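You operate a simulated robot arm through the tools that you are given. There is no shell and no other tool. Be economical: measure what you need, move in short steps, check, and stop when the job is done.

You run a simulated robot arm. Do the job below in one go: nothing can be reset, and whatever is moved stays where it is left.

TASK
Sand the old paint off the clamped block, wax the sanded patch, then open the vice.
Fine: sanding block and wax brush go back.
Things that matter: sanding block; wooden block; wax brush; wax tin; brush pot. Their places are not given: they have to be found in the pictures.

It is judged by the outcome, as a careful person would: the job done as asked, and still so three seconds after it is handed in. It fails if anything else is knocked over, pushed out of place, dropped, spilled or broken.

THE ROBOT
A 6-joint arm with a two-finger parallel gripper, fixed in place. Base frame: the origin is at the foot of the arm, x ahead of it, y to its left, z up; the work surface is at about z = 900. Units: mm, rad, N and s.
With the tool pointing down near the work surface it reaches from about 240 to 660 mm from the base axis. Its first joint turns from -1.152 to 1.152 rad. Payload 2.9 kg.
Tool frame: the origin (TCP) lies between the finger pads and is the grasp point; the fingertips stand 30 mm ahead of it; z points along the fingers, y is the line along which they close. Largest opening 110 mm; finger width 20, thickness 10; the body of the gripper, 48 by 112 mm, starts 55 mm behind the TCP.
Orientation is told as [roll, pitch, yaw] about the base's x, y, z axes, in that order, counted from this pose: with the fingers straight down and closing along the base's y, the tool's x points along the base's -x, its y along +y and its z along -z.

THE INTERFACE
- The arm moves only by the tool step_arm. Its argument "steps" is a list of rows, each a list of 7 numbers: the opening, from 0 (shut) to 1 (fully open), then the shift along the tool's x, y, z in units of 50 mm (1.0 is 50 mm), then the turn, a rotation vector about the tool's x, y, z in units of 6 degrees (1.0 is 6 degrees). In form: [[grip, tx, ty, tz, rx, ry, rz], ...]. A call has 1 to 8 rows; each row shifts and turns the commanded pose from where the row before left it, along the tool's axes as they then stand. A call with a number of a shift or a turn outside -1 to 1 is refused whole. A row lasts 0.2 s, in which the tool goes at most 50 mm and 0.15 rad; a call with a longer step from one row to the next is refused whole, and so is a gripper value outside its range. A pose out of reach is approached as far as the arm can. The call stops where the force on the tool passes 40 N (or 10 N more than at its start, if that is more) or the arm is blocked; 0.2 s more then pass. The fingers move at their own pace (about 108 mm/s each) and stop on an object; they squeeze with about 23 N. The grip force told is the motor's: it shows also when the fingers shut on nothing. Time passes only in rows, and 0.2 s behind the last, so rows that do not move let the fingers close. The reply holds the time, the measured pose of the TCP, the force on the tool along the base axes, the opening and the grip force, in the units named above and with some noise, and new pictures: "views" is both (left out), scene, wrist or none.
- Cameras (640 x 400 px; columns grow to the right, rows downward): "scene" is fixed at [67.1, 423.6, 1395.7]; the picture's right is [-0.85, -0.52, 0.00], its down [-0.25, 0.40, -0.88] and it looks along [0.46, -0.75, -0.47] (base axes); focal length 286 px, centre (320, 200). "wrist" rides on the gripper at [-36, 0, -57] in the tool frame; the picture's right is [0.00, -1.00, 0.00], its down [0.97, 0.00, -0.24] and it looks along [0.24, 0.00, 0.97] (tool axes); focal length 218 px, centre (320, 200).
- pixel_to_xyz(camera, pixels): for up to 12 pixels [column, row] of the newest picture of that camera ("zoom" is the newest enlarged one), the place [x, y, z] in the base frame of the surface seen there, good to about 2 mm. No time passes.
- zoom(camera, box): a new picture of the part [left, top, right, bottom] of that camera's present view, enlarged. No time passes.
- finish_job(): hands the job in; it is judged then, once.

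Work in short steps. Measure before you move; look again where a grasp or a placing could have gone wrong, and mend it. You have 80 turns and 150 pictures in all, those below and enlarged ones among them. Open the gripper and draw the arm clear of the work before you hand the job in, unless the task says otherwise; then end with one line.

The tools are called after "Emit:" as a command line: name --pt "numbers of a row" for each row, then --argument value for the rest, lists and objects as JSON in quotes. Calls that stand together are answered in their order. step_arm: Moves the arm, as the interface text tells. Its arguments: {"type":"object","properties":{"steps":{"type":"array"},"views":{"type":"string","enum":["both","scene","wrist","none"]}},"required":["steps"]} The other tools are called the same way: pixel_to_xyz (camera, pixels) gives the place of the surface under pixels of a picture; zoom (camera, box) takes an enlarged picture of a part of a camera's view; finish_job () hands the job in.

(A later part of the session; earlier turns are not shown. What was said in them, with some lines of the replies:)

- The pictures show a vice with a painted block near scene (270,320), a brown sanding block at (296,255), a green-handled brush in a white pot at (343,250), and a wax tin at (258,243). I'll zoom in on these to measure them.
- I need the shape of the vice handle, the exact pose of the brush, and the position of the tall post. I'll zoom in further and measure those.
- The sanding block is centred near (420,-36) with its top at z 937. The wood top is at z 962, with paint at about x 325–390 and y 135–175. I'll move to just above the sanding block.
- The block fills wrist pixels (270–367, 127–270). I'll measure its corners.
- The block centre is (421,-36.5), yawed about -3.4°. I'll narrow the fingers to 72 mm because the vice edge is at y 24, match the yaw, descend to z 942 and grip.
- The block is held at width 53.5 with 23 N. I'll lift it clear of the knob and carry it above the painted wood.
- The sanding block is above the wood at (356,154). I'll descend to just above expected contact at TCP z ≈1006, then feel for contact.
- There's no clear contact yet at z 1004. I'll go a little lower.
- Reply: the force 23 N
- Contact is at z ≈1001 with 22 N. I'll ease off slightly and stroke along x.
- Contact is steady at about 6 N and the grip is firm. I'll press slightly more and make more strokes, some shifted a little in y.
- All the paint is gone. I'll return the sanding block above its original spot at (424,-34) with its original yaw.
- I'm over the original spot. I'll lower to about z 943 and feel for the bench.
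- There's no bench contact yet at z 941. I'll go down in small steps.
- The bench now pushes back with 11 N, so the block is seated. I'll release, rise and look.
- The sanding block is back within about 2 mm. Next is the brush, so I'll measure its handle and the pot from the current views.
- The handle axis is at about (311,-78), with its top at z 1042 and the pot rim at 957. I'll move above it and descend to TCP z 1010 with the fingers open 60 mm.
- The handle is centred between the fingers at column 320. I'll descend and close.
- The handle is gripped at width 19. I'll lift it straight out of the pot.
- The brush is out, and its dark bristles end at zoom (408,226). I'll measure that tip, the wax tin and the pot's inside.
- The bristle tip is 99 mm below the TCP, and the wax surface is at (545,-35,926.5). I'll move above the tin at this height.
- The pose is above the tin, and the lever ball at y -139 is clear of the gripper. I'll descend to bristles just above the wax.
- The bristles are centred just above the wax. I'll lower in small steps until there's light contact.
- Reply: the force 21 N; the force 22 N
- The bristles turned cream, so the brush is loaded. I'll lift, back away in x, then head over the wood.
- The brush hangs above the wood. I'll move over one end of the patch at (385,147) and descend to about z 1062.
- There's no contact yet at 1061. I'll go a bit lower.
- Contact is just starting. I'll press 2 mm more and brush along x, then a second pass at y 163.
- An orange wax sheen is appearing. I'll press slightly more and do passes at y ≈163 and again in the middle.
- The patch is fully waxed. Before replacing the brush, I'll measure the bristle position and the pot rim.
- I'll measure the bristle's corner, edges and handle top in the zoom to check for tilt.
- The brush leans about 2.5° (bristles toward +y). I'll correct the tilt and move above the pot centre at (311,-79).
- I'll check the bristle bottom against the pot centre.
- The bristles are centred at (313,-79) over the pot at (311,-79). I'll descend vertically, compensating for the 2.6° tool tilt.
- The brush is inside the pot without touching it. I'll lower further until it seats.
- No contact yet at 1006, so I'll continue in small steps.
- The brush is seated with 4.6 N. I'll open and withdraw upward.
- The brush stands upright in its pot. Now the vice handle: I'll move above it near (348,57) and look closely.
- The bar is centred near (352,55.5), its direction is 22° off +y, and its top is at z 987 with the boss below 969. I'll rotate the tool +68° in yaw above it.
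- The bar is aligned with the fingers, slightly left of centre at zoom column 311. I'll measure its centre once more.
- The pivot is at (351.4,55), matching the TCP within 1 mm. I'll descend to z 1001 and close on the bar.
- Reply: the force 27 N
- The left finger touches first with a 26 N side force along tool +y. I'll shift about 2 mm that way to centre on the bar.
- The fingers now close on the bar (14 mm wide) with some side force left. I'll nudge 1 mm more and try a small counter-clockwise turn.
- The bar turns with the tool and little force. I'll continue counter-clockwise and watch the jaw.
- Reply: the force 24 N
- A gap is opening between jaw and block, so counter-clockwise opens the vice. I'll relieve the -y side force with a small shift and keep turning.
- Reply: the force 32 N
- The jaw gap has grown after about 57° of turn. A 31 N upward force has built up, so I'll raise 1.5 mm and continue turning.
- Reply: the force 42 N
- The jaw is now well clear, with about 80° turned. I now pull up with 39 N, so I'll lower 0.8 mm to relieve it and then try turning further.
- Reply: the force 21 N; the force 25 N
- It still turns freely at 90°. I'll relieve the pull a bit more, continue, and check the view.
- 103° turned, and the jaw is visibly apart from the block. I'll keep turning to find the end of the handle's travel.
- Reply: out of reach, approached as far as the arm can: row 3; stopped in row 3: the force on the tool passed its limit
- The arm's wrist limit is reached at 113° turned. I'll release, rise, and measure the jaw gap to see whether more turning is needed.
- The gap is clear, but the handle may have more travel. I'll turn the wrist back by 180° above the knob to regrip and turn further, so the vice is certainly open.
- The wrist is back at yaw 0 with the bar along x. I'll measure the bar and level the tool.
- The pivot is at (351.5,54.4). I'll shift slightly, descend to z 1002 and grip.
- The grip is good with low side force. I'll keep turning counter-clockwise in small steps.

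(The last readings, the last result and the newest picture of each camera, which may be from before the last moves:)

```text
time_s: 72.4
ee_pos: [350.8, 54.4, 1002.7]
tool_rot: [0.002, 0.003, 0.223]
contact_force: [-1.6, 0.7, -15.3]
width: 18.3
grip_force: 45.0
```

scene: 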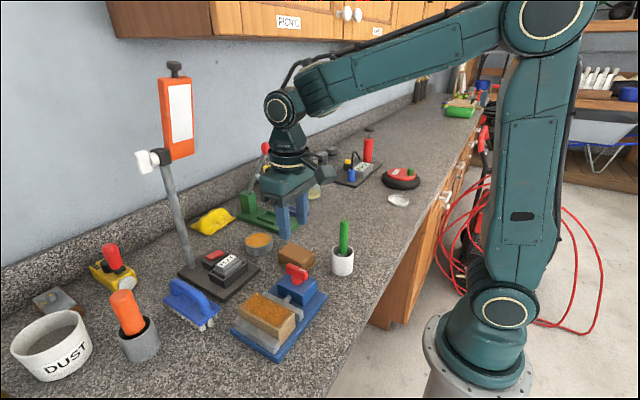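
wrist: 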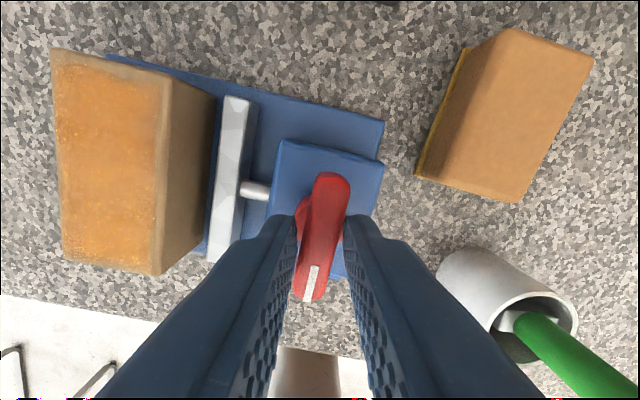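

The bar did not follow and the fingers spread to 18 mm, so the handle is at its end stop: the vice is fully open. I'll turn back, release and retreat.

Emit:
step_arm --pt "0.05 0 0 0 0 0 0.7" --pt "0.05 0 0 0 0 0 0.7" --pt "0.4 0 0 0 0 0 0.7" --pt "0.4 0 0 0 0 0 0" --pt "0.4 0 0 -0.4 0 0 0" --pt "0.4 0 0 -0.9 0 0 0" --pt "0.4 0 0 -0.9 0 0 0" --pt "0.4 0 0 -0.9 0 0 0" --views "none"

Emit:
step_arm --pt "0.6 0 0 -0.9 0 0 0" --pt "0.8 0 0 -0.9 0 0 0" --pt "1 0 0 -0.9 0 0 0" --pt "1 0 0 0 0 0 0" --views "both"

Emit:
zoom --camera "scene" --box '[200, 210, 370, 350]'

Emit:
pixel_to_xyz --camera "wrist" --pixels '[[298, 177], [320, 185], [345, 175]]'

```text
time_s: 74.2
ee_pos: [348.6, 55.9, 1157.9]
tool_rot: [0.002, 0.003, 0.002]
contact_force: [-0.8, 0.2, 0.5]
width: 44.1
grip_force: 0.1
```

```text
time_s: 75.2
ee_pos: [351.5, 55.7, 1293.9]
tool_rot: [0.001, 0.003, 0.004]
contact_force: [0.2, 0.4, -0.6]
width: 110.0
grip_force: 0.0
```

scene: 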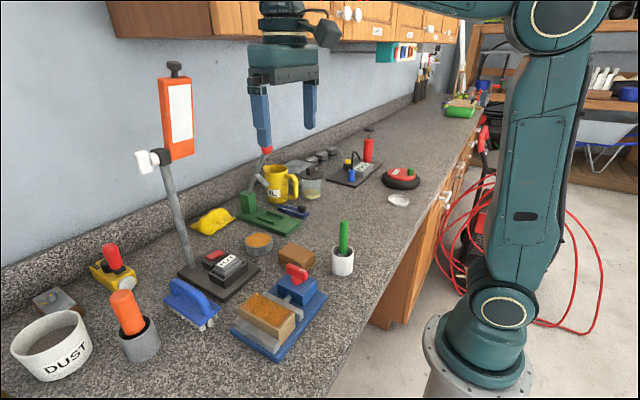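
wrist: 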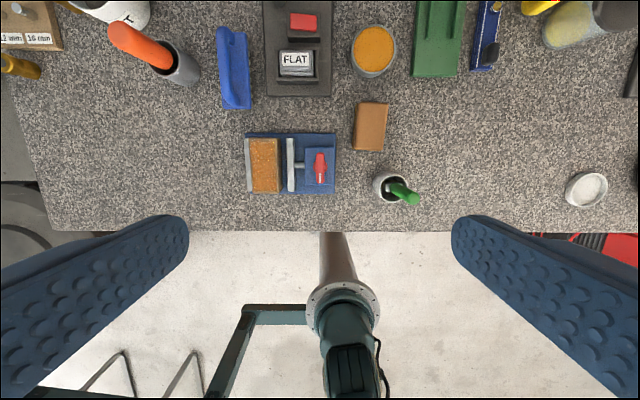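

```text
2.86 times, centred on (285, 280) of scene
```

zoom: 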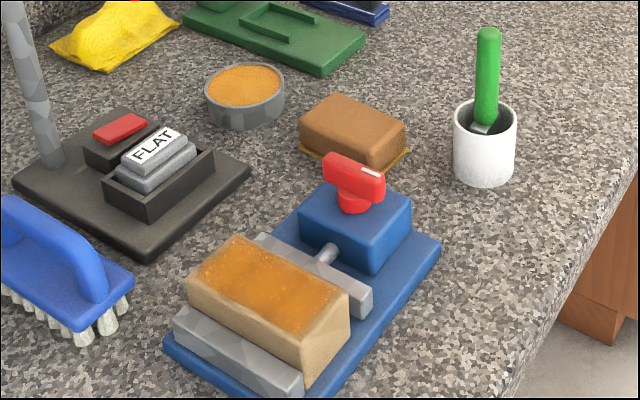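

```text
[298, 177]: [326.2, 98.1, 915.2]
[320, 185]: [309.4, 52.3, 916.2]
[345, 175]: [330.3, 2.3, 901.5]
```

The pictures show the block sanded and waxed, the vice open, the sanding block and brush back in place, and the arm clear with its gripper open. I'm handing the job in.

Emit:
finish_job

```text
The job is handed in.
```

The paint is sanded off the block, the patch is waxed, the vice is open to its stop, and the sanding block and wax brush are back where they were.
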